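You operate a simulated robot arm through the tools that you are given. There is no shell and no other tool. Be economical: measure what you need, move in short steps, check, and stop when the job is done.

You run a simulated robot arm. Do the job below in one go: nothing can be reset, and whatever is moved stays where it is left.

Task
Drain the clear cup on the air board and set the air to 4 bar.
Fine: red air lever shut first; watch the cup run dry; drain shut, then air lever open.

It is judged by the outcome, as a careful person would: the job done as asked, and still so three seconds after it is handed in. It fails if anything else is knocked over, pushed out of place, dropped, spilled or broken.

Robot
A 6-joint arm with a two-finger gripper on a trunk, on a base that drives. Base frame: it is fixed to the floor where the robot stands at the start and does not move with it; the origin is under the middle of the robot, x ahead of it, y to its left, z up; the surface under the hand at the start is at about z = 160. Lengths are in cm, angles in degrees, forces in N, time in s.
With the tool pointing down near the work surface it reaches from about 10 to 64 cm from the robot's upright axis, wherever it stands. Its first joint turns from -166.0 to 166.0 degrees. Places, roughly: air dial [50, 10, 120]; air gauge [50, 20, 140]; clear cup [60, 10, 110]; drain lever [60, 10, 100]; red air lever [60, 0, 140]. Payload 1.71 kg.
The TCP is the grasp point between the finger pads, 2 cm short of the fingertips. In the tool frame z runs along the fingers and y along their closing line. The gripper opens to 9.6 cm. The gripper's body begins 11.3 cm behind the TCP.
Orientation is told as [roll, pitch, yaw] about the base's x, y, z axes, in that order, counted from this pose: with the fingers straight down and closing along the base's y, the tool's x points along the base's -x, its y along +y and its z along -z.

Tools
- The arm moves only by the tool arm_command. Its argument "series" is a list of rows, each an object of numbers (a shift or turn left out is 0, a gripper value left out holds the last): "dx", "dy", "dz": the shift along the tool's x, y, z in cm; "ax", "ay", "az": the turn, a rotation vector about the tool's x, y, z in degrees; "grip": the finger opening in cm, from 0 to 9.6. In form: [{"dx": .., "dy": .., "dz": .., "ax": .., "ay": .., "az": .., "grip": ..}, ...]. A call has 1 to 20 rows; each row is the pose to reach, as a shift and turn from the pose commanded when the call began, along the tool's axes at that moment. Rows are played at 5 a second. More than 5 cm and 8.6 degrees between two rows, or a gripper value outside its range, and nothing of the call is played. Where a pose cannot be reached the arm comes as near as it can. A force on the tool above 80 N (or 10 N above the force at the start of the call, whichever is more), or a blocked arm, ends the call early, and 0.2 s more pass. Each finger travels about 4.5 cm/s and halts on what it meets, pressing with about 33 N; the grip force reading is that of the motor and also rises with nothing between the fingers. The clock runs only during rows and for 0.2 s after the last one: add rows that repeat a pose to give the fingers time. It gives the time, the measured TCP pose, the force on the tool (base axes), the opening and the grip force at its end, in the units of the frame above (readings bear some noise), with the torque about the TCP (base axes, N m) and any sound that the robot's microphone picked up.
- Cameras (640 x 400 px; columns grow to the right, rows downward): "scene" is now at [3.03, 20.31, 169.54]; the picture's right is [-0.09, -1.00, -0.00], its down [-0.46, 0.04, -0.89] and it looks along [0.89, -0.08, -0.46] (base axes); focal length 241 px, centre (320, 200). "wrist" rides on the gripper at [6.6, 1.4, -14.5] in the tool frame; the picture's right is [-0.21, 0.98, 0.00], its down [-0.88, -0.18, -0.45] and it looks along [-0.44, -0.09, 0.90] (tool axes); focal length 275 px, centre (320, 200). There is no depth. A picture from a camera that has moved, and an enlarged one, comes with that camera's place and axes in the base frame and with its lens.
- camera(camera): a new picture of that camera. No time passes.
- raise_lower(by): slides the trunk up (or, below 0, down) by that many cm; the arm and the scene camera ride with it, the base frame stays. It gives what a move gives, with no picture.
- roll_base(legs): drives the robot by 1 to 6 legs, each [ahead, turn to the left] in cm and degrees, along the robot's own axes; the way and the turn of a leg run together, so that a leg with both is an arc; at most 150 cm and 180 degrees a leg. The arm and the cameras ride along, it lands a little off, and it stops where it bumps. It gives what a move gives.
- head_to(pan, tilt): turns the head with the scene camera to pan (to the left, within 143 degrees either way) and tilt (down, from -29 to 69), counted from straight ahead of the robot. It gives what a move gives.
- enlarge(camera, box): a new picture of the part [left, top, right, bottom] of that camera's present view, enlarged. No time passes.
- sign_off(): hands the job in; it is judged then, once.

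Work in short steps. Places have to be worked out from the pictures, the camera data and where the tool is seen: move nearer, look again, correct. Check each grasp and each placing, and mend what went wrong. You have 120 turns and 98 pictures in all, those below and enlarged ones among them. Open the gripper and draw the arm clear of the work before you hand the job in, unless the task says otherwise; then end with one line.

The tools are called after "Call:" as a command line: name --argument value ..., lists and objects as JSON in quotes. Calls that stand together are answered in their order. arm_command: Moves the arm, as the interface text tells. Its arguments: {"type":"object","properties":{"series":{"type":"array","items":{"type":"object","properties":{"dx":{"type":"number"},"dy":{"type":"number"},"dz":{"type":"number"},"ax":{"type":"number"},"ay":{"type":"number"},"az":{"type":"number"},"grip":{"type":"number"}}}}},"required":["series"]} The other tools are called the same way: raise_lower (by) slides the trunk up or down; roll_base (legs) drives the base; head_to (pan, tilt) turns the head that bears the scene camera; camera (camera) takes a picture; enlarge (camera, box) takes an enlarged picture of a part of a camera's view; sign_off () hands the job in.

At the start:

```text
t: 0.0
tcp_pos: [43.15, 11.58, 165.6]
ee_rot: [0.1, -0.9, 0.0]
contact_force: [0.0, 0.1, 0.3]
wrist_torque: [0.03, -0.14, -0.02]
width: 9.61
gripper_force: 0.1
trunk travel left (down, up): [-27.5, 11.5]
robot x, y, heading: [0.03, -0.22, -0.2]
head pan, tilt: [-4.9, 28.4]
```

scene: 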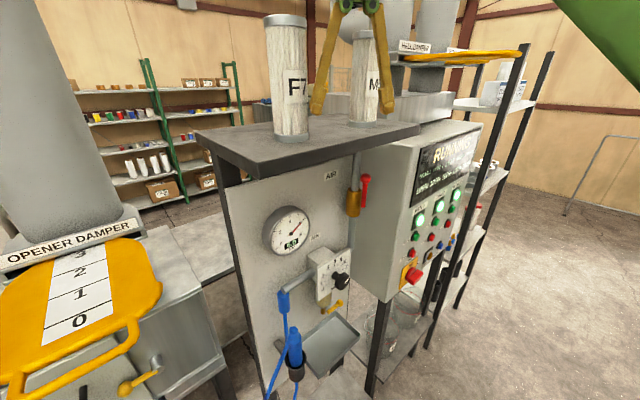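
wrist: 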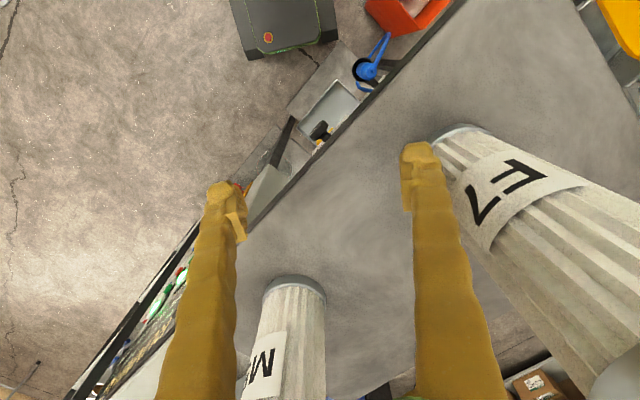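

The board stands ahead with gauge, dial, red lever and drain. I take enlarged views to read it.

Call:
enlarge --camera "scene" --box '[230, 160, 390, 260]'

Call:
enlarge --camera "scene" --box '[240, 230, 400, 400]'

```text
4.00 times, centred on (310, 210) of scene
camera zoom: at [3.03, 20.31, 169.54], right [-0.09, -1.0, 0.0], down [-0.46, 0.04, -0.89], along [0.89, -0.08, -0.46], focal length 962 px, centre (360, 160)
```

zoom: 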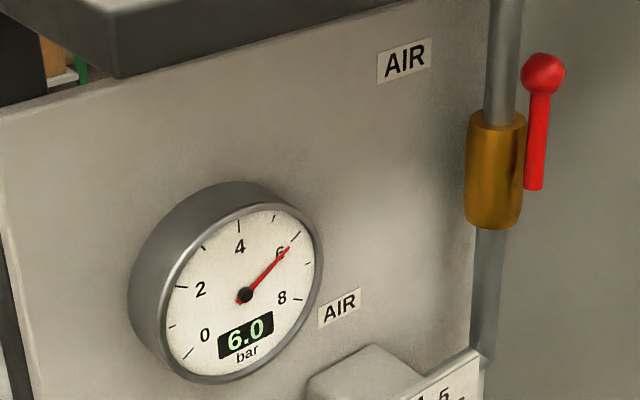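

```text
2.35 times, centred on (320, 315) of scene
camera zoom: at [3.03, 20.31, 169.54], right [-0.09, -1.0, 0.0], down [-0.46, 0.04, -0.89], along [0.89, -0.08, -0.46], focal length 566 px, centre (320, -71)
```

zoom: 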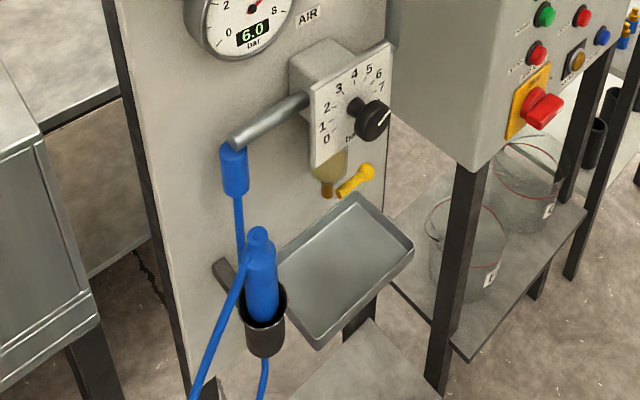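

The board is turned about 34° (its normal toward the robot is roughly (-0.83,-0.56)). The hand hangs near the filters, so I narrow the fingers and draw straight back.

Call:
arm_command --series '[{"grip": 4}, {"grip": 4}, {"dx": 3, "grip": 4}, {"dx": 7, "grip": 4}, {"dx": 11, "grip": 4}, {"dx": 15, "grip": 4}, {"dx": 18, "grip": 4}]'

Call:
head_to --pan -20 --tilt 35

Call:
camera --camera "scene"

Call:
camera --camera "wrist"

```text
t: 1.8
tcp_pos: [26.4, 11.56, 164.82]
ee_rot: [0.0, -0.5, 0.2]
contact_force: [2.0, -1.5, -0.8]
wrist_torque: [0.23, 0.25, -0.02]
width: 3.98
gripper_force: 0.0
trunk travel left (down, up): [-27.5, 11.5]
robot x, y, heading: [0.08, 0.21, -0.2]
head pan, tilt: [-4.9, 28.4]
stopped in row 7: the arm was blocked; the commanded pose is now the measured one
```

```text
t: 2.6
tcp_pos: [25.04, 11.72, 164.93]
ee_rot: [0.1, -1.0, 0.4]
contact_force: [-0.5, -0.6, 0.3]
wrist_torque: [0.05, -0.12, 0.05]
width: 3.99
gripper_force: 0.2
trunk travel left (down, up): [-27.5, 11.5]
robot x, y, heading: [-0.22, 0.15, -0.1]
head pan, tilt: [-20.0, 35.0]
```

```text
93 pictures are left
camera scene: at [2.66, 18.6, 170.76], right [-0.27, -0.96, 0.0], down [-0.32, 0.1, -0.94], along [0.91, -0.25, -0.34], focal length 241 px, centre (320, 200)
```

scene: 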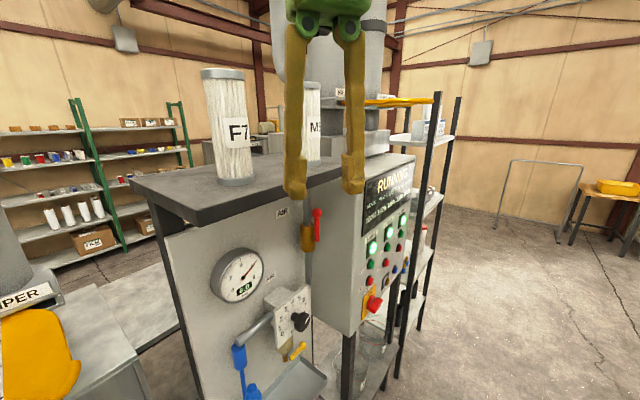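

```text
92 pictures are left
camera wrist: at [18.37, 13.03, 179.36], right [0.2, 0.98, 0.0], down [0.87, -0.18, 0.46], along [0.45, -0.09, -0.89], focal length 275 px, centre (320, 200)
```

wrist: 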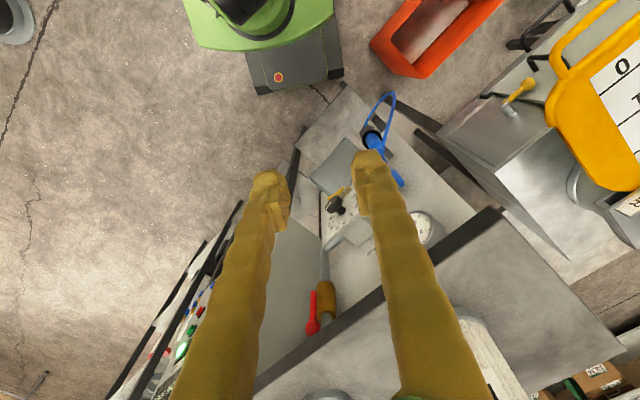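

The arm has little room behind it, but the hand is clear now. I turn right, roll 14 cm along the board and turn back to face it squarely.

Call:
roll_base --legs '[[0, -54], [14, 0], [0, 90]]'

Call:
head_to --pan -8 --tilt 45

Call:
camera --camera "scene"

Call:
camera --camera "wrist"

```text
t: 13.8
tcp_pos: [23.39, 15.46, 164.58]
ee_rot: [0.0, 0.1, 38.3]
contact_force: [-0.3, -0.4, -1.2]
wrist_torque: [0.02, -0.14, -0.02]
width: 3.97
gripper_force: 0.2
trunk travel left (down, up): [-27.5, 11.5]
robot x, y, heading: [8.47, -11.12, 38.0]
head pan, tilt: [-20.0, 35.0]
```

```text
t: 14.6
tcp_pos: [21.41, 13.96, 165.05]
ee_rot: [0.1, -0.7, 38.2]
contact_force: [1.4, 0.7, -0.5]
wrist_torque: [-0.01, 0.07, 0.02]
width: 3.98
gripper_force: 0.0
trunk travel left (down, up): [-27.5, 11.5]
robot x, y, heading: [8.19, -11.37, 37.9]
head pan, tilt: [-8.0, 45.0]
```

```text
91 pictures are left
camera scene: at [0.39, 4.61, 170.19], right [0.27, -0.96, 0.0], down [-0.38, -0.11, -0.92], along [0.88, 0.25, -0.4], focal length 241 px, centre (320, 200)
```

scene: 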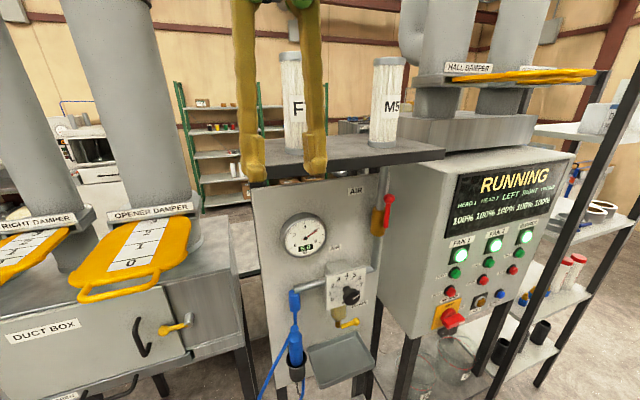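

```text
90 pictures are left
camera wrist: at [15.39, 10.93, 179.35], right [-0.44, 0.9, 0.0], down [0.8, 0.39, 0.46], along [0.41, 0.21, -0.89], focal length 275 px, centre (320, 200)
```

wrist: 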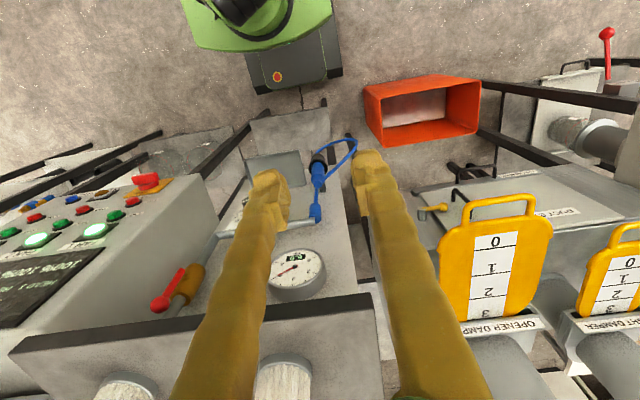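

The heading (38°) now matches the board. I work in board axes n=(.785,.62), u=(.62,-.785). Red ball by triangulation: n≈51, u≈37, z≈144. I zoom in on the details.

Call:
enlarge --camera "scene" --box '[345, 175, 425, 245]'

Call:
enlarge --camera "scene" --box '[300, 250, 400, 340]'

Call:
enlarge --camera "wrist" --box '[140, 180, 300, 340]'

```text
5.71 times, centred on (385, 210) of scene
camera zoom: at [0.39, 4.61, 170.19], right [0.27, -0.96, 0.0], down [-0.38, -0.11, -0.92], along [0.88, 0.25, -0.4], focal length 1375 px, centre (-51, 143)
```

zoom: 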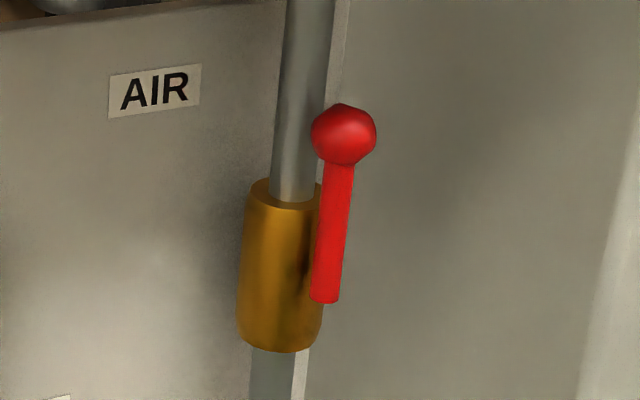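

```text
4.44 times, centred on (350, 295) of scene
camera zoom: at [0.39, 4.61, 170.19], right [0.27, -0.96, 0.0], down [-0.38, -0.11, -0.92], along [0.88, 0.25, -0.4], focal length 1069 px, centre (187, -222)
```

zoom: 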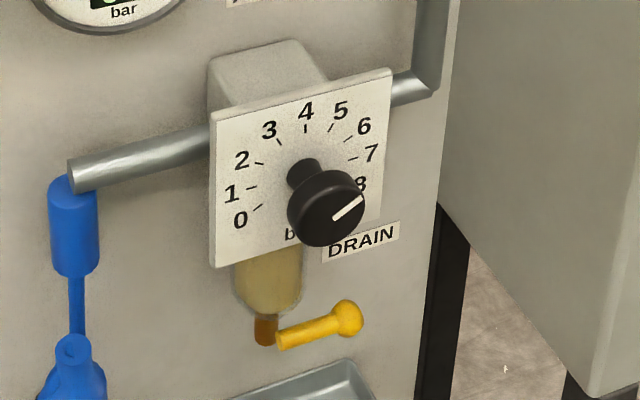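

```text
2.50 times, centred on (220, 260) of wrist
camera zoom: at [15.39, 10.93, 179.35], right [-0.44, 0.9, 0.0], down [0.8, 0.39, 0.46], along [0.41, 0.21, -0.89], focal length 688 px, centre (570, 50)
```

zoom: 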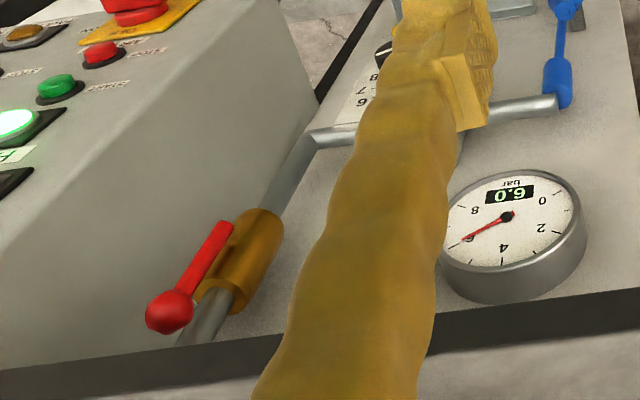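

Red lever pivots at its lower end in the plane of the board; the drain lever is horizontal (shut) and the dial is at 6. I lower the trunk so that the arm is level with the board.

Call:
raise_lower --by -20

Call:
arm_command --series '[{"dx": -1.1, "dy": -1.6, "ay": -8}, {"dx": -2.3, "dy": -3.2, "ay": -16}, {"dx": -3.4, "dy": -4.8, "ay": -24}, {"dx": -4.5, "dy": -6.4, "ay": -32}, {"dx": -5.7, "dy": -8, "ay": -40}, {"dx": -6.8, "dy": -9.6, "ay": -48}, {"dx": -8, "dy": -11.2, "ay": -56}, {"dx": -9.1, "dy": -12.8, "ay": -64}, {"dx": -10.2, "dy": -14.4, "ay": -72}, {"dx": -11.4, "dy": -16, "ay": -80}, {"dx": -12.5, "dy": -18, "ay": -88}]'

Call:
camera --camera "scene"

Call:
camera --camera "wrist"

```text
t: 16.7
tcp_pos: [21.69, 14.23, 144.84]
ee_rot: [0.1, -0.7, 38.2]
contact_force: [0.4, 1.0, 0.5]
wrist_torque: [-0.07, 0.01, 0.01]
width: 4.01
gripper_force: 0.1
trunk travel left (down, up): [-7.5, 31.5]
robot x, y, heading: [8.32, -11.26, 37.9]
head pan, tilt: [-8.0, 45.0]
```

```text
t: 18.5
tcp_pos: [29.05, 5.34, 154.2]
ee_rot: [0.5, -63.1, 39.2]
contact_force: [-3.4, -3.7, -1.4]
wrist_torque: [0.2, -0.14, 0.13]
width: 4.02
gripper_force: 0.2
trunk travel left (down, up): [-7.5, 31.5]
robot x, y, heading: [8.06, -11.26, 37.9]
head pan, tilt: [-8.0, 45.0]
stopped in row 8: the arm was blocked; the commanded pose is now the measured one
```

```text
86 pictures are left
camera scene: at [-3.53, -5.74, 149.11], right [-0.77, -0.64, -0.02], down [-0.31, 0.4, -0.86], along [0.56, -0.66, -0.5], focal length 241 px, centre (320, 200)
```

scene: 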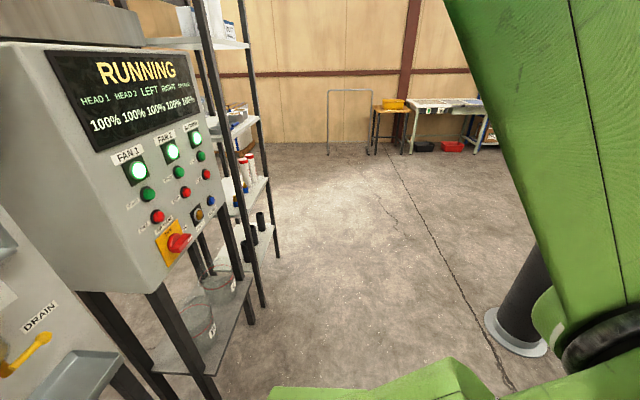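

```text
85 pictures are left
camera wrist: at [15.97, -3.82, 154.9], right [-0.55, 0.81, 0.19], down [0.12, -0.14, 0.98], along [0.83, 0.56, -0.02], focal length 275 px, centre (320, 200)
```

wrist: 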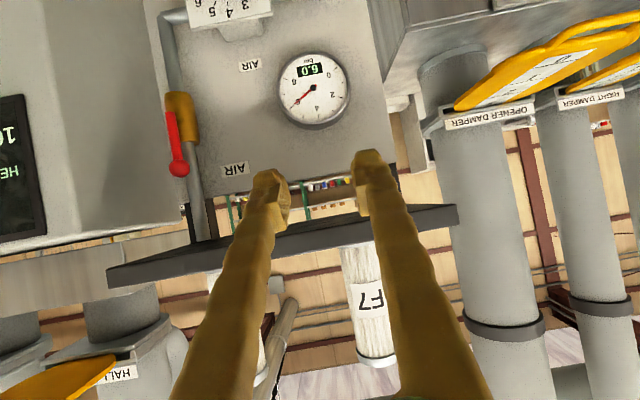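

The wrist was too close to the robot's axis to finish turning. I move the hand forward and down (n +12, z −12, u +6) first.

Call:
arm_command --series '[{"dx": 1.0, "dy": -1.2, "dz": 3.2}, {"dx": 2.1, "dy": -2.4, "dz": 6.4}, {"dx": 3.1, "dy": -3.6, "dz": 9.7}, {"dx": 4.2, "dy": -4.8, "dz": 12.9}, {"dx": 5.2, "dy": -6, "dz": 16.1}, {"dx": 5.2, "dy": -6, "dz": 16.1}]'

Call:
camera --camera "scene"

Call:
camera --camera "wrist"

```text
t: 19.9
tcp_pos: [44.38, 10.43, 140.81]
ee_rot: [0.2, -62.1, 39.1]
contact_force: [-0.6, 0.7, -0.1]
wrist_torque: [0.0, -0.02, -0.04]
width: 3.99
gripper_force: 0.1
trunk travel left (down, up): [-7.5, 31.5]
robot x, y, heading: [8.38, -11.17, 38.0]
head pan, tilt: [-8.0, 45.0]
```

```text
84 pictures are left
camera scene: at [3.33, 3.58, 148.21], right [-0.11, -0.99, 0.01], down [-0.59, 0.06, -0.8], along [0.8, -0.09, -0.6], focal length 241 px, centre (320, 200)
```

scene: 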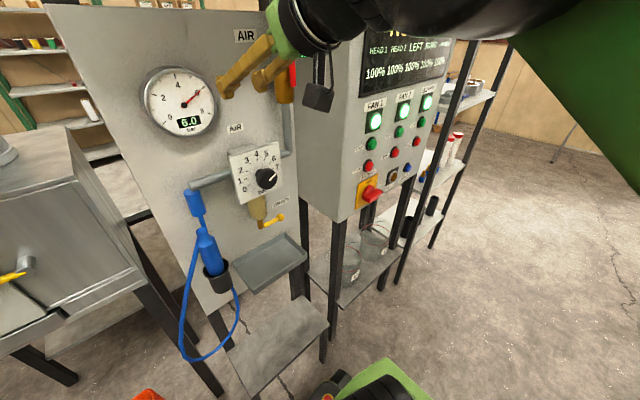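

```text
83 pictures are left
camera wrist: at [31.23, 1.47, 141.85], right [-0.54, 0.82, 0.18], down [0.13, -0.13, 0.98], along [0.83, 0.56, -0.03], focal length 275 px, centre (320, 200)
```

wrist: 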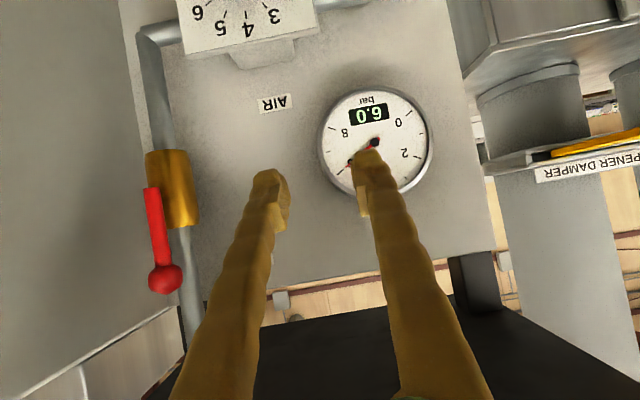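

Pitch is now −62°, TCP at n≈41, u≈19; the ball is near u≈36.4, z≈146 and the pivot near z≈138. I finish tipping the tool to horizontal with fingers closed.

Call:
arm_command --series '[{"ay": -7, "grip": 0}, {"ay": -14, "grip": 0}, {"ay": -21, "grip": 0}, {"ay": -28, "grip": 0}, {"ay": -28, "grip": 0}]'

```text
t: 21.1
tcp_pos: [44.64, 10.44, 141.0]
ee_rot: [74.2, -89.9, -34.8]
contact_force: [0.4, 0.3, 0.1]
wrist_torque: [0.03, -0.03, 0.0]
width: 0.02
gripper_force: 29.4
trunk travel left (down, up): [-7.5, 31.5]
robot x, y, heading: [8.0, -11.46, 38.0]
head pan, tilt: [-8.0, 45.0]
```

Tool is horizontal. I slide it right and up a bit while turning it 16° to the right, stopping short of the lever.

Call:
arm_command --series '[{"dy": -3.5, "dx": -1, "ax": 4}, {"dy": -7, "dx": -2, "ax": 8}, {"dy": -10.5, "dx": -3, "ax": 12}, {"dy": -14, "dx": -4, "ax": 16}, {"dy": -14, "dx": -4, "ax": 16}]'

Call:
camera --camera "scene"

Call:
camera --camera "wrist"

```text
t: 22.3
tcp_pos: [53.42, -0.59, 145.07]
ee_rot: [44.7, -89.7, -21.5]
contact_force: [-1.5, 0.3, 0.5]
wrist_torque: [-0.04, 0.0, 0.01]
width: 0.0
gripper_force: 29.9
trunk travel left (down, up): [-7.5, 31.5]
robot x, y, heading: [8.24, -11.59, 38.1]
head pan, tilt: [-8.0, 45.0]
```

```text
82 pictures are left
camera scene: at [0.04, 7.31, 146.94], right [0.5, -0.87, 0.0], down [-0.61, -0.35, -0.71], along [0.61, 0.35, -0.71], focal length 241 px, centre (320, 200)
```

scene: 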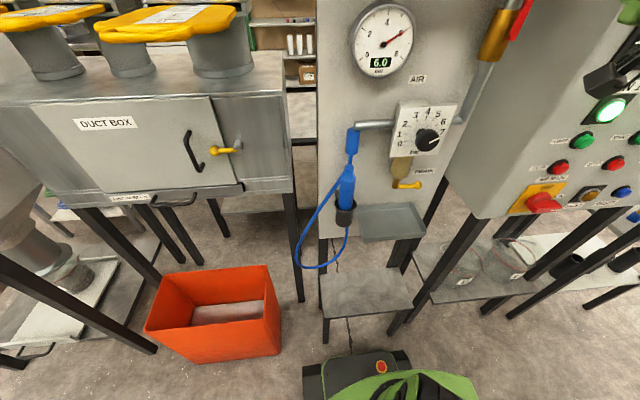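

```text
81 pictures are left
camera wrist: at [39.63, -5.07, 138.58], right [-0.39, 0.9, 0.21], down [-0.33, -0.35, 0.88], along [0.86, 0.27, 0.43], focal length 275 px, centre (320, 200)
```

wrist: 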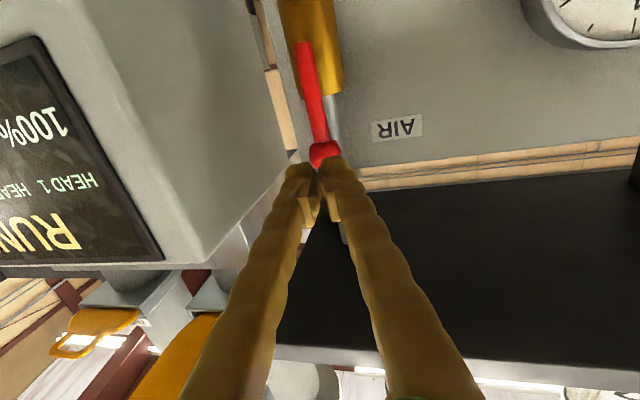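

Ball triangulates again to n≈51.6, u≈36.2, z≈145.7, pivot about z≈138. I place the closed fingertips to the right of the stem, still in front of it.

Call:
arm_command --series '[{"dx": 1, "dy": -2, "dz": 1.8, "ax": 3}, {"dx": 2, "dy": -4, "dz": 3.7, "ax": 6}, {"dx": 2, "dy": -4, "dz": 3.7, "ax": 6}]'

Call:
camera --camera "wrist"

```text
t: 23.1
tcp_pos: [58.89, -2.64, 142.88]
ee_rot: [10.7, -89.7, 6.5]
contact_force: [-0.9, 0.3, 0.7]
wrist_torque: [0.0, 0.05, 0.04]
width: 0.0
gripper_force: 29.5
trunk travel left (down, up): [-7.5, 31.5]
robot x, y, heading: [8.35, -11.53, 37.9]
head pan, tilt: [-8.0, 45.0]
```

```text
80 pictures are left
camera wrist: at [44.68, -5.61, 136.42], right [-0.29, 0.93, 0.21], down [-0.36, -0.31, 0.88], along [0.88, 0.18, 0.43], focal length 275 px, centre (320, 200)
```

wrist: 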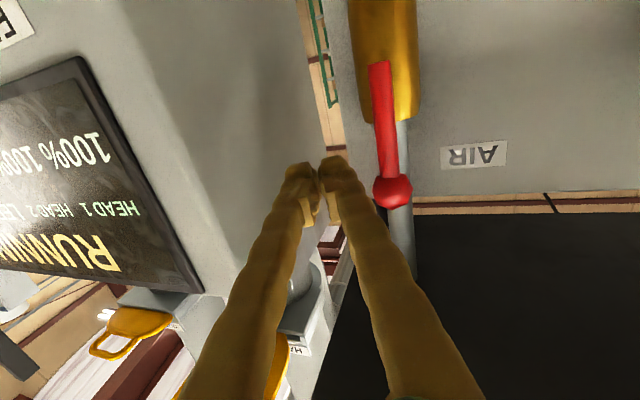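

Fingers are right of the lever, with free space to the panel. I advance 4.7 cm straight towards the board alongside the stem.

Call:
arm_command --series '[{"dy": 0.7, "dz": 1.4}, {"dy": 1.5, "dz": 2.8}, {"dy": 2.2, "dz": 4.2}, {"dy": 2.2, "dz": 4.2}]'

Call:
camera --camera "wrist"

```text
t: 24.1
tcp_pos: [61.54, 0.56, 143.07]
ee_rot: [104.4, -89.9, -87.3]
contact_force: [-0.6, -0.4, 0.2]
wrist_torque: [-0.01, -0.05, -0.01]
width: 0.0
gripper_force: 29.8
trunk travel left (down, up): [-7.5, 31.5]
robot x, y, heading: [8.34, -11.62, 38.0]
head pan, tilt: [-8.0, 45.0]
```

```text
79 pictures are left
camera wrist: at [47.37, -2.44, 136.52], right [-0.29, 0.93, 0.21], down [-0.37, -0.31, 0.88], along [0.88, 0.18, 0.44], focal length 275 px, centre (320, 200)
```

wrist: 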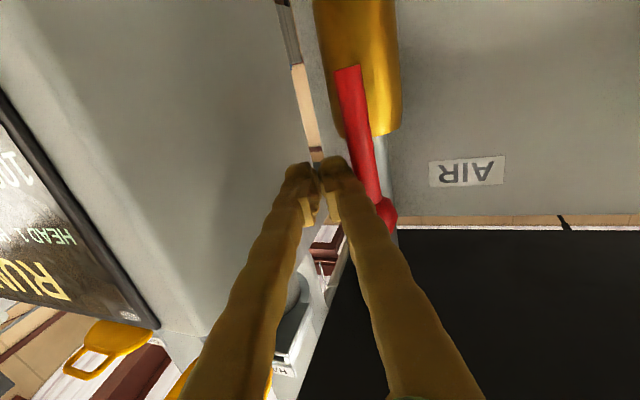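

The tip stands just right of the stem. I advance slightly and push left through the first 20° of arc.

Call:
arm_command --series '[{"dy": 0.25, "dz": 0.65}, {"dy": 0.9, "dz": 0.4}, {"dy": 1.7, "dz": 0.1, "dx": -0.15}, {"dy": 2.55, "dz": -0.25, "dx": -0.28}, {"dy": 2.55, "dz": -0.25, "dx": -0.28}]'

Call:
camera --camera "wrist"

```text
t: 25.3
tcp_pos: [60.65, 2.96, 143.42]
ee_rot: [66.8, -89.9, -49.6]
contact_force: [0.8, 0.3, 0.2]
wrist_torque: [-0.03, 0.03, -0.01]
width: 0.0
gripper_force: 29.5
trunk travel left (down, up): [-7.5, 31.5]
robot x, y, heading: [8.42, -11.39, 38.0]
head pan, tilt: [-8.0, 45.0]
```

```text
78 pictures are left
camera wrist: at [46.43, -0.12, 136.83], right [-0.29, 0.93, 0.21], down [-0.37, -0.31, 0.88], along [0.88, 0.18, 0.43], focal length 275 px, centre (320, 200)
```

wrist: 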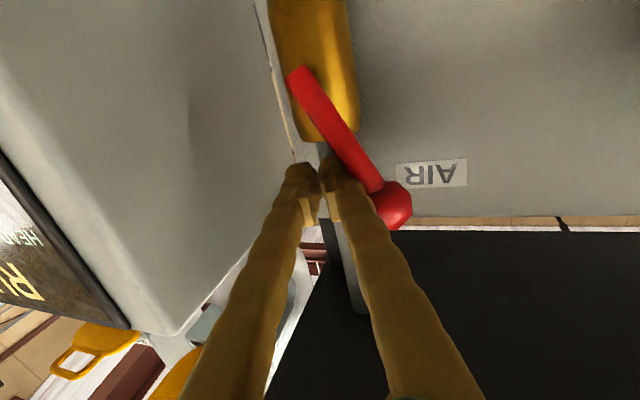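

It swings left. I follow the arc on toward horizontal.

Call:
arm_command --series '[{"dy": 1.0, "dz": -0.4, "dx": 0.15}, {"dy": 2.05, "dz": -0.8, "dx": 0.55}, {"dy": 3.0, "dz": -1.15, "dx": 1.1}, {"dy": 3.7, "dz": -1.45, "dx": 2.0}, {"dy": 4.2, "dz": -1.6, "dx": 2.75}, {"dy": 4.5, "dz": -1.75, "dx": 3.6}, {"dy": 4.5, "dz": -1.75, "dx": 3.6}]'

Call:
camera --camera "wrist"

Call:
camera --camera "scene"

```text
t: 26.9
tcp_pos: [57.7, 6.74, 139.62]
ee_rot: [10.8, -89.4, 6.4]
contact_force: [-0.4, 0.3, 0.6]
wrist_torque: [-0.01, -0.01, 0.0]
width: 0.01
gripper_force: 29.3
trunk travel left (down, up): [-7.5, 31.5]
robot x, y, heading: [8.34, -11.15, 38.0]
head pan, tilt: [-8.0, 45.0]
```

```text
77 pictures are left
camera wrist: at [43.37, 3.65, 133.21], right [-0.29, 0.93, 0.21], down [-0.36, -0.31, 0.88], along [0.89, 0.18, 0.43], focal length 275 px, centre (320, 200)
```

wrist: 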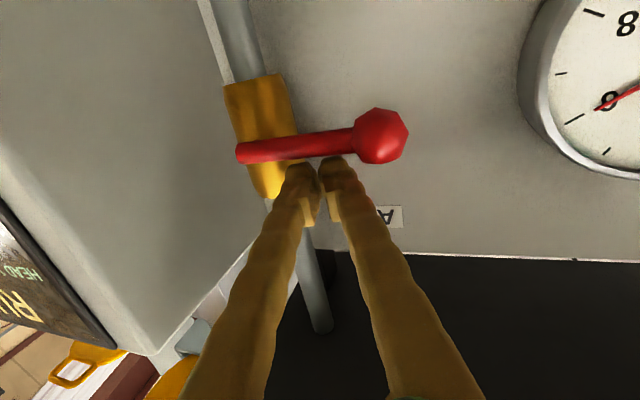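

```text
76 pictures are left
camera scene: at [1.92, 8.78, 146.85], right [0.5, -0.87, 0.0], down [-0.62, -0.36, -0.7], along [0.6, 0.35, -0.72], focal length 241 px, centre (320, 200)
```

scene: 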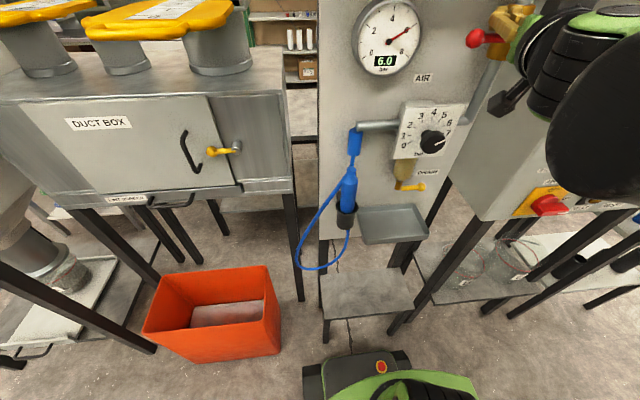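

The lever is nearly horizontal (I judge ~6° above). I nudge down further and check force.

Call:
arm_command --series '[{"dx": 0.5, "dy": 0.5, "dz": -0.2}, {"dx": 1.0, "dy": 0.5, "dz": -0.2}, {"dx": 1.0, "dy": 0.5, "dz": -0.2}]'

Call:
camera --camera "wrist"

Call:
enlarge --camera "scene" --box '[340, 0, 540, 200]'

```text
t: 27.7
tcp_pos: [57.11, 6.97, 138.86]
ee_rot: [11.5, -89.4, 5.8]
contact_force: [14.7, 5.0, 48.3]
wrist_torque: [-0.1, -0.8, 0.01]
width: 0.03
gripper_force: 29.4
trunk travel left (down, up): [-7.5, 31.5]
robot x, y, heading: [8.22, -11.35, 38.1]
head pan, tilt: [-8.0, 45.0]
```

```text
75 pictures are left
camera wrist: at [43.01, 4.07, 132.45], right [-0.29, 0.93, 0.21], down [-0.36, -0.31, 0.88], along [0.89, 0.18, 0.43], focal length 275 px, centre (320, 200)
```

wrist: 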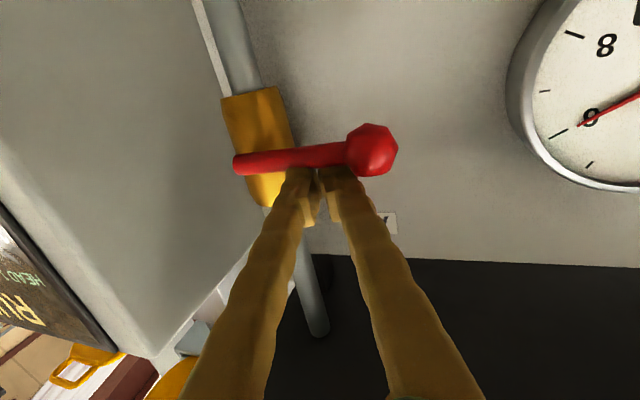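

```text
2.00 times, centred on (440, 100) of scene
camera zoom: at [1.87, 8.77, 146.9], right [0.5, -0.87, 0.0], down [-0.62, -0.36, -0.7], along [0.6, 0.35, -0.72], focal length 481 px, centre (80, 400)
```

zoom: 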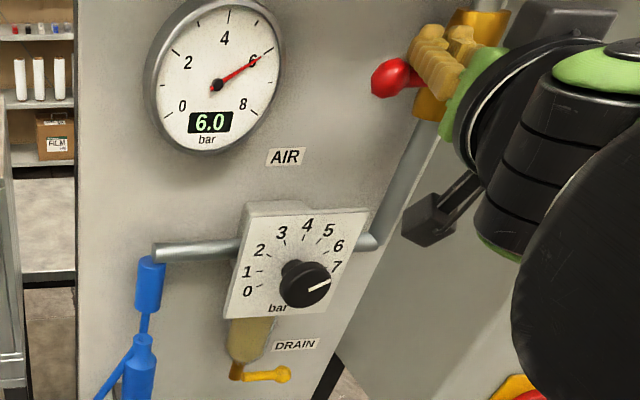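

48 N against a firm stop: air lever is shut. I lift off and retreat, then go down to look at the drain (ball about n≈50.7, u≈29, z≈102).

Call:
arm_command --series '[{"dx": -1.0}, {"dx": -1.2, "dz": -3.5, "dy": -1.3}, {"dx": -1.2, "dz": -7.4, "dy": -2.8}, {"dx": -1.2, "dz": -11.2, "dy": -4.3}, {"dx": 2.8, "dz": -12, "dy": -3, "ax": -6}, {"dx": 7, "dz": -13, "dy": -1.5, "ax": -12}, {"dx": 11, "dz": -14, "dy": 0, "ax": -18}, {"dx": 11, "dz": -14, "dy": 0, "ax": -18}]'

Call:
raise_lower --by -7.5

Call:
camera --camera "wrist"

Call:
camera --camera "scene"

```text
t: 29.5
tcp_pos: [48.07, 2.54, 128.15]
ee_rot: [16.2, -89.5, 19.2]
contact_force: [-2.0, -0.5, 1.4]
wrist_torque: [-0.05, 0.03, 0.03]
width: 0.01
gripper_force: 29.6
out of reach, approached as far as the arm can: row 5, 6, 7, 8
trunk travel left (down, up): [-7.5, 31.5]
robot x, y, heading: [8.15, -10.8, 37.8]
head pan, tilt: [-8.0, 45.0]
```

```text
t: 30.6
tcp_pos: [47.2, 2.27, 120.94]
ee_rot: [99.5, -89.9, -64.0]
contact_force: [-0.1, 0.0, 0.5]
wrist_torque: [-0.01, -0.01, 0.0]
width: 0.0
gripper_force: 29.7
trunk travel left (down, up): [0.0, 39.0]
robot x, y, heading: [8.35, -11.46, 37.9]
head pan, tilt: [-8.0, 45.0]
```

```text
73 pictures are left
camera wrist: at [34.67, -5.05, 114.4], right [-0.57, 0.8, 0.21], down [-0.26, -0.41, 0.88], along [0.78, 0.44, 0.44], focal length 275 px, centre (320, 200)
```

wrist: 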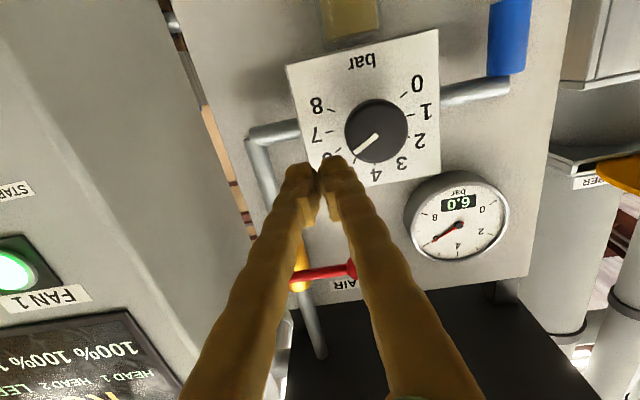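

```text
72 pictures are left
camera scene: at [1.77, 8.67, 139.36], right [0.5, -0.87, 0.0], down [-0.62, -0.36, -0.7], along [0.6, 0.35, -0.72], focal length 241 px, centre (320, 200)
```

scene: 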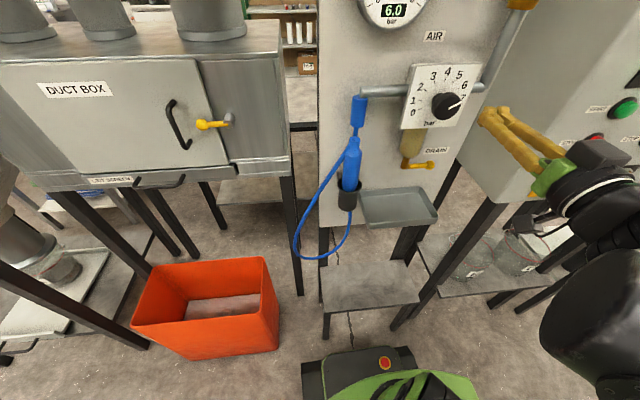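

Gauge holds 6.0 as trapped air. The dial is in view at 6. I tilt the tool down 40° and go lower to see the drain lever.

Call:
arm_command --series '[{"dx": 0, "dz": -1, "ay": 8}, {"dx": 1, "dz": -1, "ay": 16}, {"dx": 3, "dz": 0, "ay": 24}, {"dx": 6, "dz": 1, "ay": 32}, {"dx": 9, "dz": 1.5, "ay": 40}, {"dx": 11, "dz": 2, "ay": 40}, {"dx": 11, "dz": 2, "ay": 40}]'

Call:
camera --camera "wrist"

Call:
camera --camera "scene"

```text
t: 32.2
tcp_pos: [48.78, 3.37, 109.92]
ee_rot: [0.1, -50.0, 35.1]
contact_force: [0.2, -0.9, 0.8]
wrist_torque: [0.02, 0.03, 0.0]
width: 0.0
gripper_force: 29.3
trunk travel left (down, up): [0.0, 39.0]
robot x, y, heading: [8.25, -11.83, 38.0]
head pan, tilt: [-8.0, 45.0]
```

```text
71 pictures are left
camera wrist: at [35.65, -4.39, 114.19], right [-0.46, 0.87, 0.16], down [0.29, -0.02, 0.96], along [0.84, 0.48, -0.24], focal length 275 px, centre (320, 200)
```

wrist: 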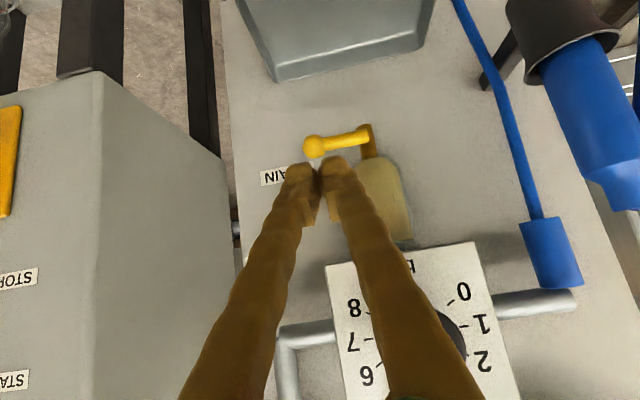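

```text
70 pictures are left
camera scene: at [1.83, 8.72, 139.35], right [0.5, -0.87, 0.0], down [-0.62, -0.36, -0.7], along [0.6, 0.35, -0.72], focal length 241 px, centre (320, 200)
```

scene: 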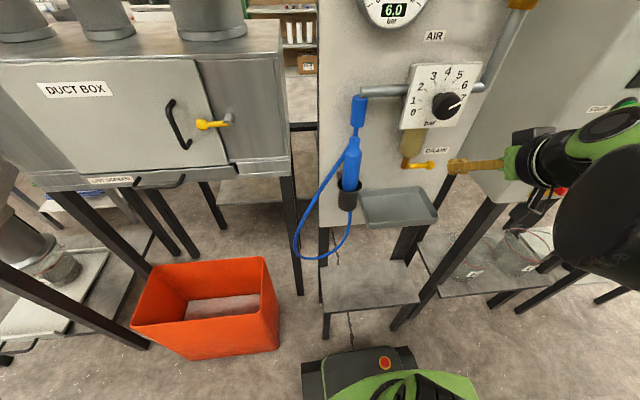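

Drain ball: n≈51, u≈29, z≈102; pivot u≈23.5; tray rim z≈91, so the lever can swing down. I bring the closed tip just above the stem.

Call:
arm_command --series '[{"dx": -0.6, "dz": 2.5}, {"dx": -1.3, "dz": 5}, {"dx": -2.1, "dz": 7.5}, {"dx": -2.9, "dz": 9.8}, {"dx": -2.9, "dz": 9.8}]'

Call:
camera --camera "wrist"

Call:
enlarge --camera "scene" --box '[360, 60, 520, 240]'

```text
t: 33.4
tcp_pos: [56.46, 8.52, 105.74]
ee_rot: [0.2, -50.0, 35.1]
contact_force: [-0.3, -0.4, -0.6]
wrist_torque: [-0.02, -0.04, 0.01]
width: 0.02
gripper_force: 29.2
trunk travel left (down, up): [0.0, 39.0]
robot x, y, heading: [8.51, -11.25, 38.2]
head pan, tilt: [-8.0, 45.0]
```

```text
69 pictures are left
camera wrist: at [43.26, 0.89, 110.05], right [-0.46, 0.87, 0.16], down [0.29, -0.02, 0.96], along [0.84, 0.48, -0.24], focal length 275 px, centre (320, 200)
```

wrist: 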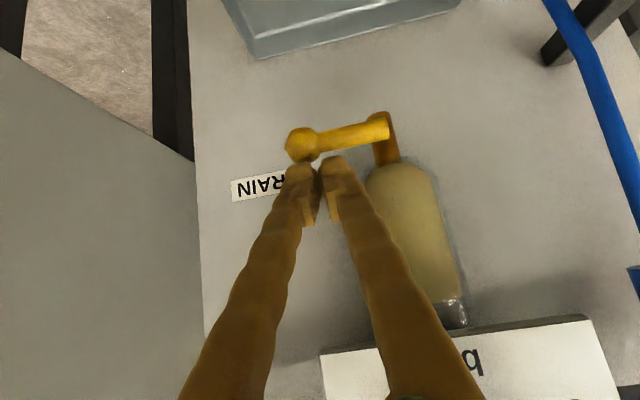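

```text
2.22 times, centred on (440, 150) of scene
camera zoom: at [1.84, 8.72, 139.35], right [0.5, -0.87, 0.0], down [-0.62, -0.36, -0.7], along [0.6, 0.35, -0.72], focal length 535 px, centre (53, 311)
```

zoom: 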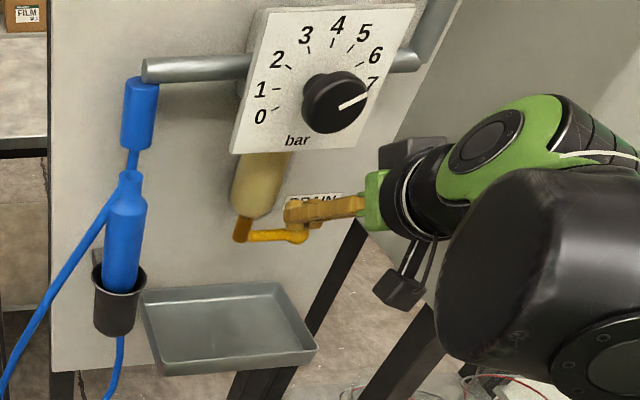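

Tip sits right above the stem. I press down about 2 cm as a first step.

Call:
arm_command --series '[{"dx": 0.5, "dz": 0.4}, {"dx": 1.0, "dz": 0.85}, {"dx": 1.6, "dz": 1.35}, {"dx": 1.6, "dz": 1.35}]'

Call:
camera --camera "wrist"

```text
t: 34.4
tcp_pos: [56.4, 8.61, 103.7]
ee_rot: [0.3, -49.9, 35.3]
contact_force: [-0.3, 0.2, 0.3]
wrist_torque: [0.02, 0.01, -0.01]
width: 0.01
gripper_force: 29.6
trunk travel left (down, up): [0.0, 39.0]
robot x, y, heading: [8.39, -11.17, 37.8]
head pan, tilt: [-8.0, 45.0]
```

```text
67 pictures are left
camera wrist: at [43.21, 0.89, 107.96], right [-0.46, 0.87, 0.16], down [0.29, -0.02, 0.96], along [0.84, 0.48, -0.24], focal length 275 px, centre (320, 200)
```

wrist: 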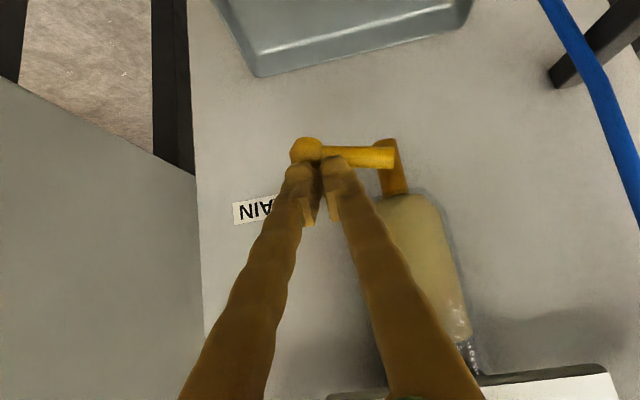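

It's turning and the cup is beginning to move. I follow the arc to vertical.

Call:
arm_command --series '[{"dx": 0.8, "dz": 0.65, "dy": 0.1}, {"dx": 1.6, "dz": 1.35, "dy": 0.4}, {"dx": 2.45, "dz": 2.05, "dy": 1.1}, {"dx": 3.15, "dz": 2.65, "dy": 2.0}, {"dx": 3.7, "dz": 3.1, "dy": 3.2}, {"dx": 3.7, "dz": 3.1, "dy": 3.2}]'

Call:
camera --camera "wrist"

Call:
enlarge --camera "scene" --box '[340, 0, 520, 240]'

```text
t: 35.9
tcp_pos: [53.79, 10.38, 99.68]
ee_rot: [0.0, -51.0, 35.2]
contact_force: [0.2, -1.0, 0.5]
wrist_torque: [0.11, 0.04, 0.12]
width: 0.0
gripper_force: 29.8
trunk travel left (down, up): [0.0, 39.0]
robot x, y, heading: [8.42, -11.68, 37.6]
head pan, tilt: [-8.0, 45.0]
stopped in row 6: the force on the tool passed its limit at 84 N (the readings are from after the stop); the commanded pose is now the measured one
```

```text
66 pictures are left
camera wrist: at [40.51, 2.69, 103.7], right [-0.46, 0.88, 0.16], down [0.28, -0.03, 0.96], along [0.85, 0.48, -0.23], focal length 275 px, centre (320, 200)
```

wrist: 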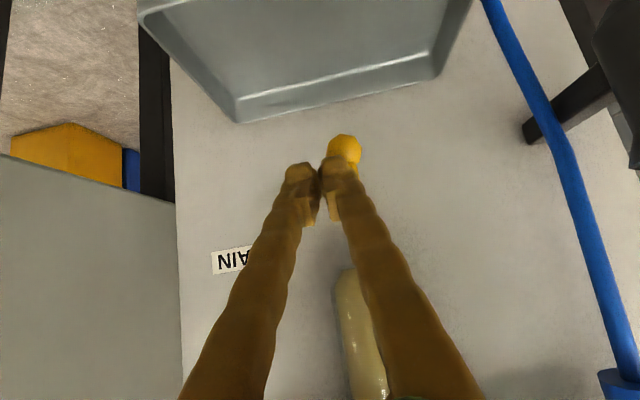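

```text
1.67 times, centred on (430, 120) of scene
camera zoom: at [1.92, 8.56, 139.34], right [0.5, -0.87, 0.0], down [-0.62, -0.36, -0.7], along [0.6, 0.35, -0.72], focal length 401 px, centre (137, 333)
```

zoom: 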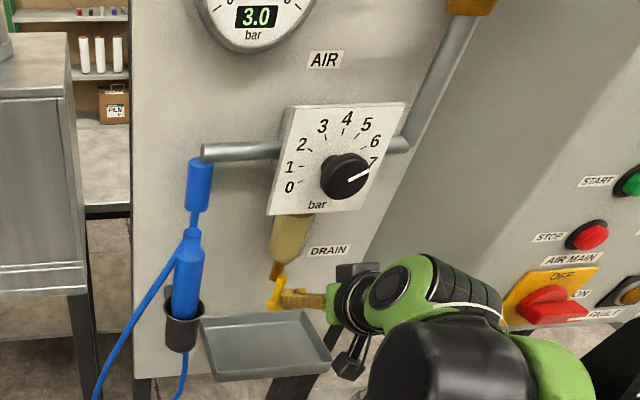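

Gauge already at 3.0: draining, and the stop was met. I back the finger off and watch the cup.

Call:
arm_command --series '[{"dy": -0.8}, {"dy": -1, "dz": -3}, {"dy": -1, "dz": -6}, {"dy": -1, "dz": -6}, {"dy": -1, "dz": -6}, {"dy": -1, "dz": -6}, {"dy": -1, "dz": -6}, {"dy": -1, "dz": -6}, {"dy": -1, "dz": -6}, {"dy": -1, "dz": -6}]'

Call:
camera --camera "wrist"

Call:
enlarge --camera "scene" --box '[340, 0, 500, 240]'

```text
t: 38.1
tcp_pos: [50.57, 7.02, 103.65]
ee_rot: [-0.1, -50.9, 35.1]
contact_force: [-0.8, 1.2, 0.3]
wrist_torque: [0.0, -0.01, 0.01]
width: 0.0
gripper_force: 29.0
trunk travel left (down, up): [0.0, 39.0]
robot x, y, heading: [8.44, -11.33, 37.9]
head pan, tilt: [-8.0, 45.0]
```

```text
64 pictures are left
camera wrist: at [37.22, -0.62, 107.68], right [-0.45, 0.88, 0.16], down [0.28, -0.03, 0.96], along [0.85, 0.48, -0.23], focal length 275 px, centre (320, 200)
```

wrist: 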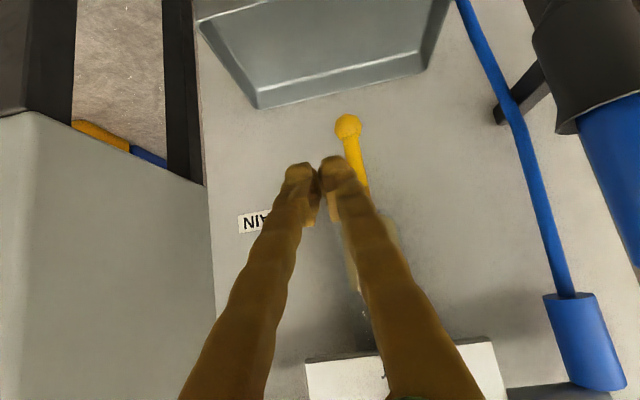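

```text
1.67 times, centred on (420, 120) of scene
camera zoom: at [1.92, 8.74, 139.35], right [0.5, -0.87, 0.0], down [-0.62, -0.36, -0.7], along [0.6, 0.34, -0.72], focal length 401 px, centre (153, 333)
```

zoom: 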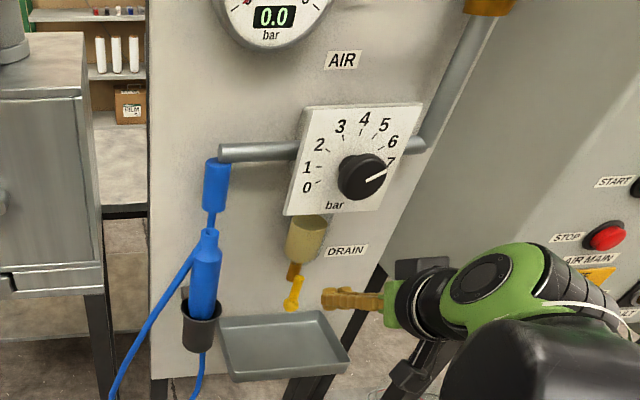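

Gauge is 0.0. I shift the hand right to see the cup clearly while waiting.

Call:
arm_command --series '[{"dy": -2.5}, {"dy": -5}, {"dy": -5}, {"dy": -5}, {"dy": -5}, {"dy": -5}, {"dy": -5}, {"dy": -5}, {"dy": -5}, {"dy": -5}, {"dy": -5}, {"dy": -5}, {"dy": -5}, {"dy": -5}, {"dy": -5}]'

Call:
camera --camera "wrist"

Call:
enlarge --camera "scene" --box '[390, 100, 450, 210]'

```text
t: 41.3
tcp_pos: [53.48, 2.88, 103.66]
ee_rot: [-0.2, -50.9, 35.1]
contact_force: [0.4, -0.1, 0.3]
wrist_torque: [-0.01, 0.0, -0.02]
width: 0.0
gripper_force: 29.0
trunk travel left (down, up): [0.0, 39.0]
robot x, y, heading: [8.25, -11.65, 37.8]
head pan, tilt: [-8.0, 45.0]
```

```text
62 pictures are left
camera wrist: at [40.13, -4.88, 107.64], right [-0.45, 0.88, 0.16], down [0.27, -0.03, 0.96], along [0.85, 0.48, -0.23], focal length 275 px, centre (320, 200)
```

wrist: 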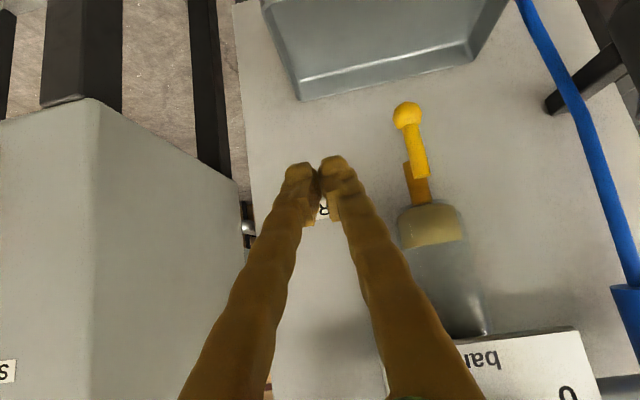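

```text
3.64 times, centred on (420, 155) of scene
camera zoom: at [1.92, 8.74, 139.35], right [0.5, -0.87, 0.0], down [-0.62, -0.36, -0.7], along [0.6, 0.34, -0.72], focal length 875 px, centre (-44, 364)
```

zoom: 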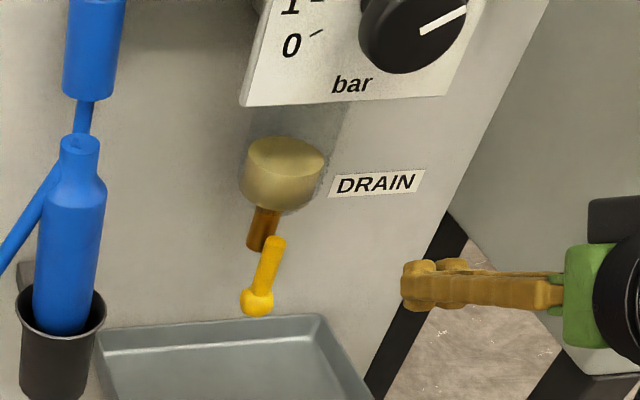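

About a third of the liquid is left and falling. I wait 4 s more.

Call:
arm_command --series '[{"dz": 0}, {"dz": 0}, {"dz": 0}, {"dz": 0}, {"dz": 0}, {"dz": 0}, {"dz": 0}, {"dz": 0}, {"dz": 0}, {"dz": 0}, {"dz": 0}, {"dz": 0}, {"dz": 0}, {"dz": 0}, {"dz": 0}, {"dz": 0}, {"dz": 0}, {"dz": 0}, {"dz": 0}, {"dz": 0}]'

Call:
camera --camera "wrist"

Call:
enlarge --camera "scene" --box '[390, 100, 450, 210]'

```text
t: 45.5
tcp_pos: [53.51, 2.84, 103.67]
ee_rot: [-0.2, -50.9, 35.1]
contact_force: [0.0, 0.2, -0.2]
wrist_torque: [-0.02, -0.03, 0.0]
width: 0.0
gripper_force: 29.4
trunk travel left (down, up): [0.0, 39.0]
robot x, y, heading: [8.54, -11.48, 37.8]
head pan, tilt: [-8.0, 45.0]
```

```text
60 pictures are left
camera wrist: at [40.13, -4.88, 107.64], right [-0.45, 0.88, 0.16], down [0.27, -0.03, 0.96], along [0.85, 0.48, -0.23], focal length 275 px, centre (320, 200)
```

wrist: 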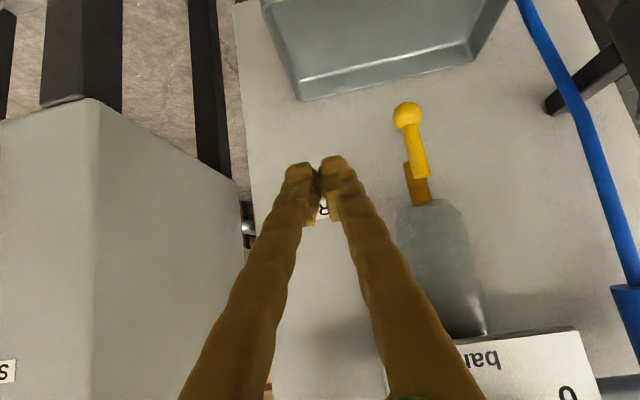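

```text
3.64 times, centred on (420, 155) of scene
camera zoom: at [1.92, 8.74, 139.35], right [0.5, -0.87, 0.0], down [-0.62, -0.36, -0.7], along [0.6, 0.34, -0.72], focal length 875 px, centre (-44, 364)
```

zoom: 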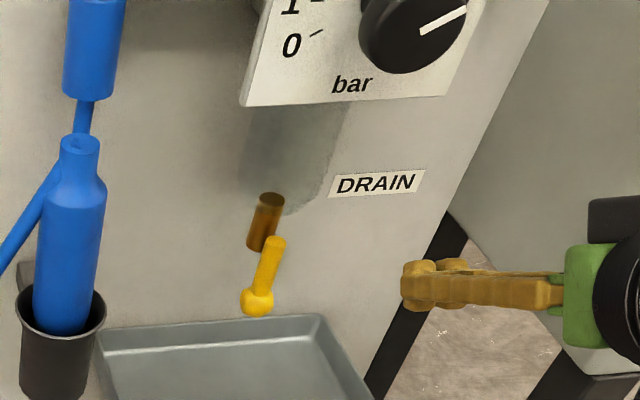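

Cup is dry. Now the drain is to be shut: I bring the tip to the left of the hanging lever, passing in front of it.

Call:
arm_command --series '[{"dx": 0.7, "dy": 2.6, "dz": 1}, {"dx": 1.4, "dy": 5.2, "dz": 1.9}, {"dx": 2.1, "dy": 7.8, "dz": 2.9}, {"dx": 2.8, "dy": 10.4, "dz": 3.8}, {"dx": 2.8, "dy": 10.4, "dz": 3.8}]'

Call:
camera --camera "wrist"

```text
t: 46.7
tcp_pos: [48.33, 12.05, 99.07]
ee_rot: [-0.2, -50.9, 35.1]
contact_force: [0.2, 0.3, -0.4]
wrist_torque: [0.01, -0.01, -0.01]
width: 0.0
gripper_force: 29.6
trunk travel left (down, up): [0.0, 39.0]
robot x, y, heading: [8.52, -11.38, 37.9]
head pan, tilt: [-8.0, 45.0]
```

```text
58 pictures are left
camera wrist: at [35.12, 4.45, 103.08], right [-0.45, 0.88, 0.16], down [0.27, -0.03, 0.96], along [0.85, 0.48, -0.23], focal length 275 px, centre (320, 200)
```

wrist: 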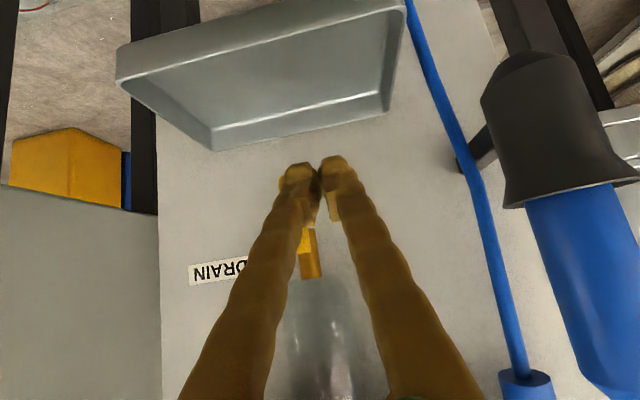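

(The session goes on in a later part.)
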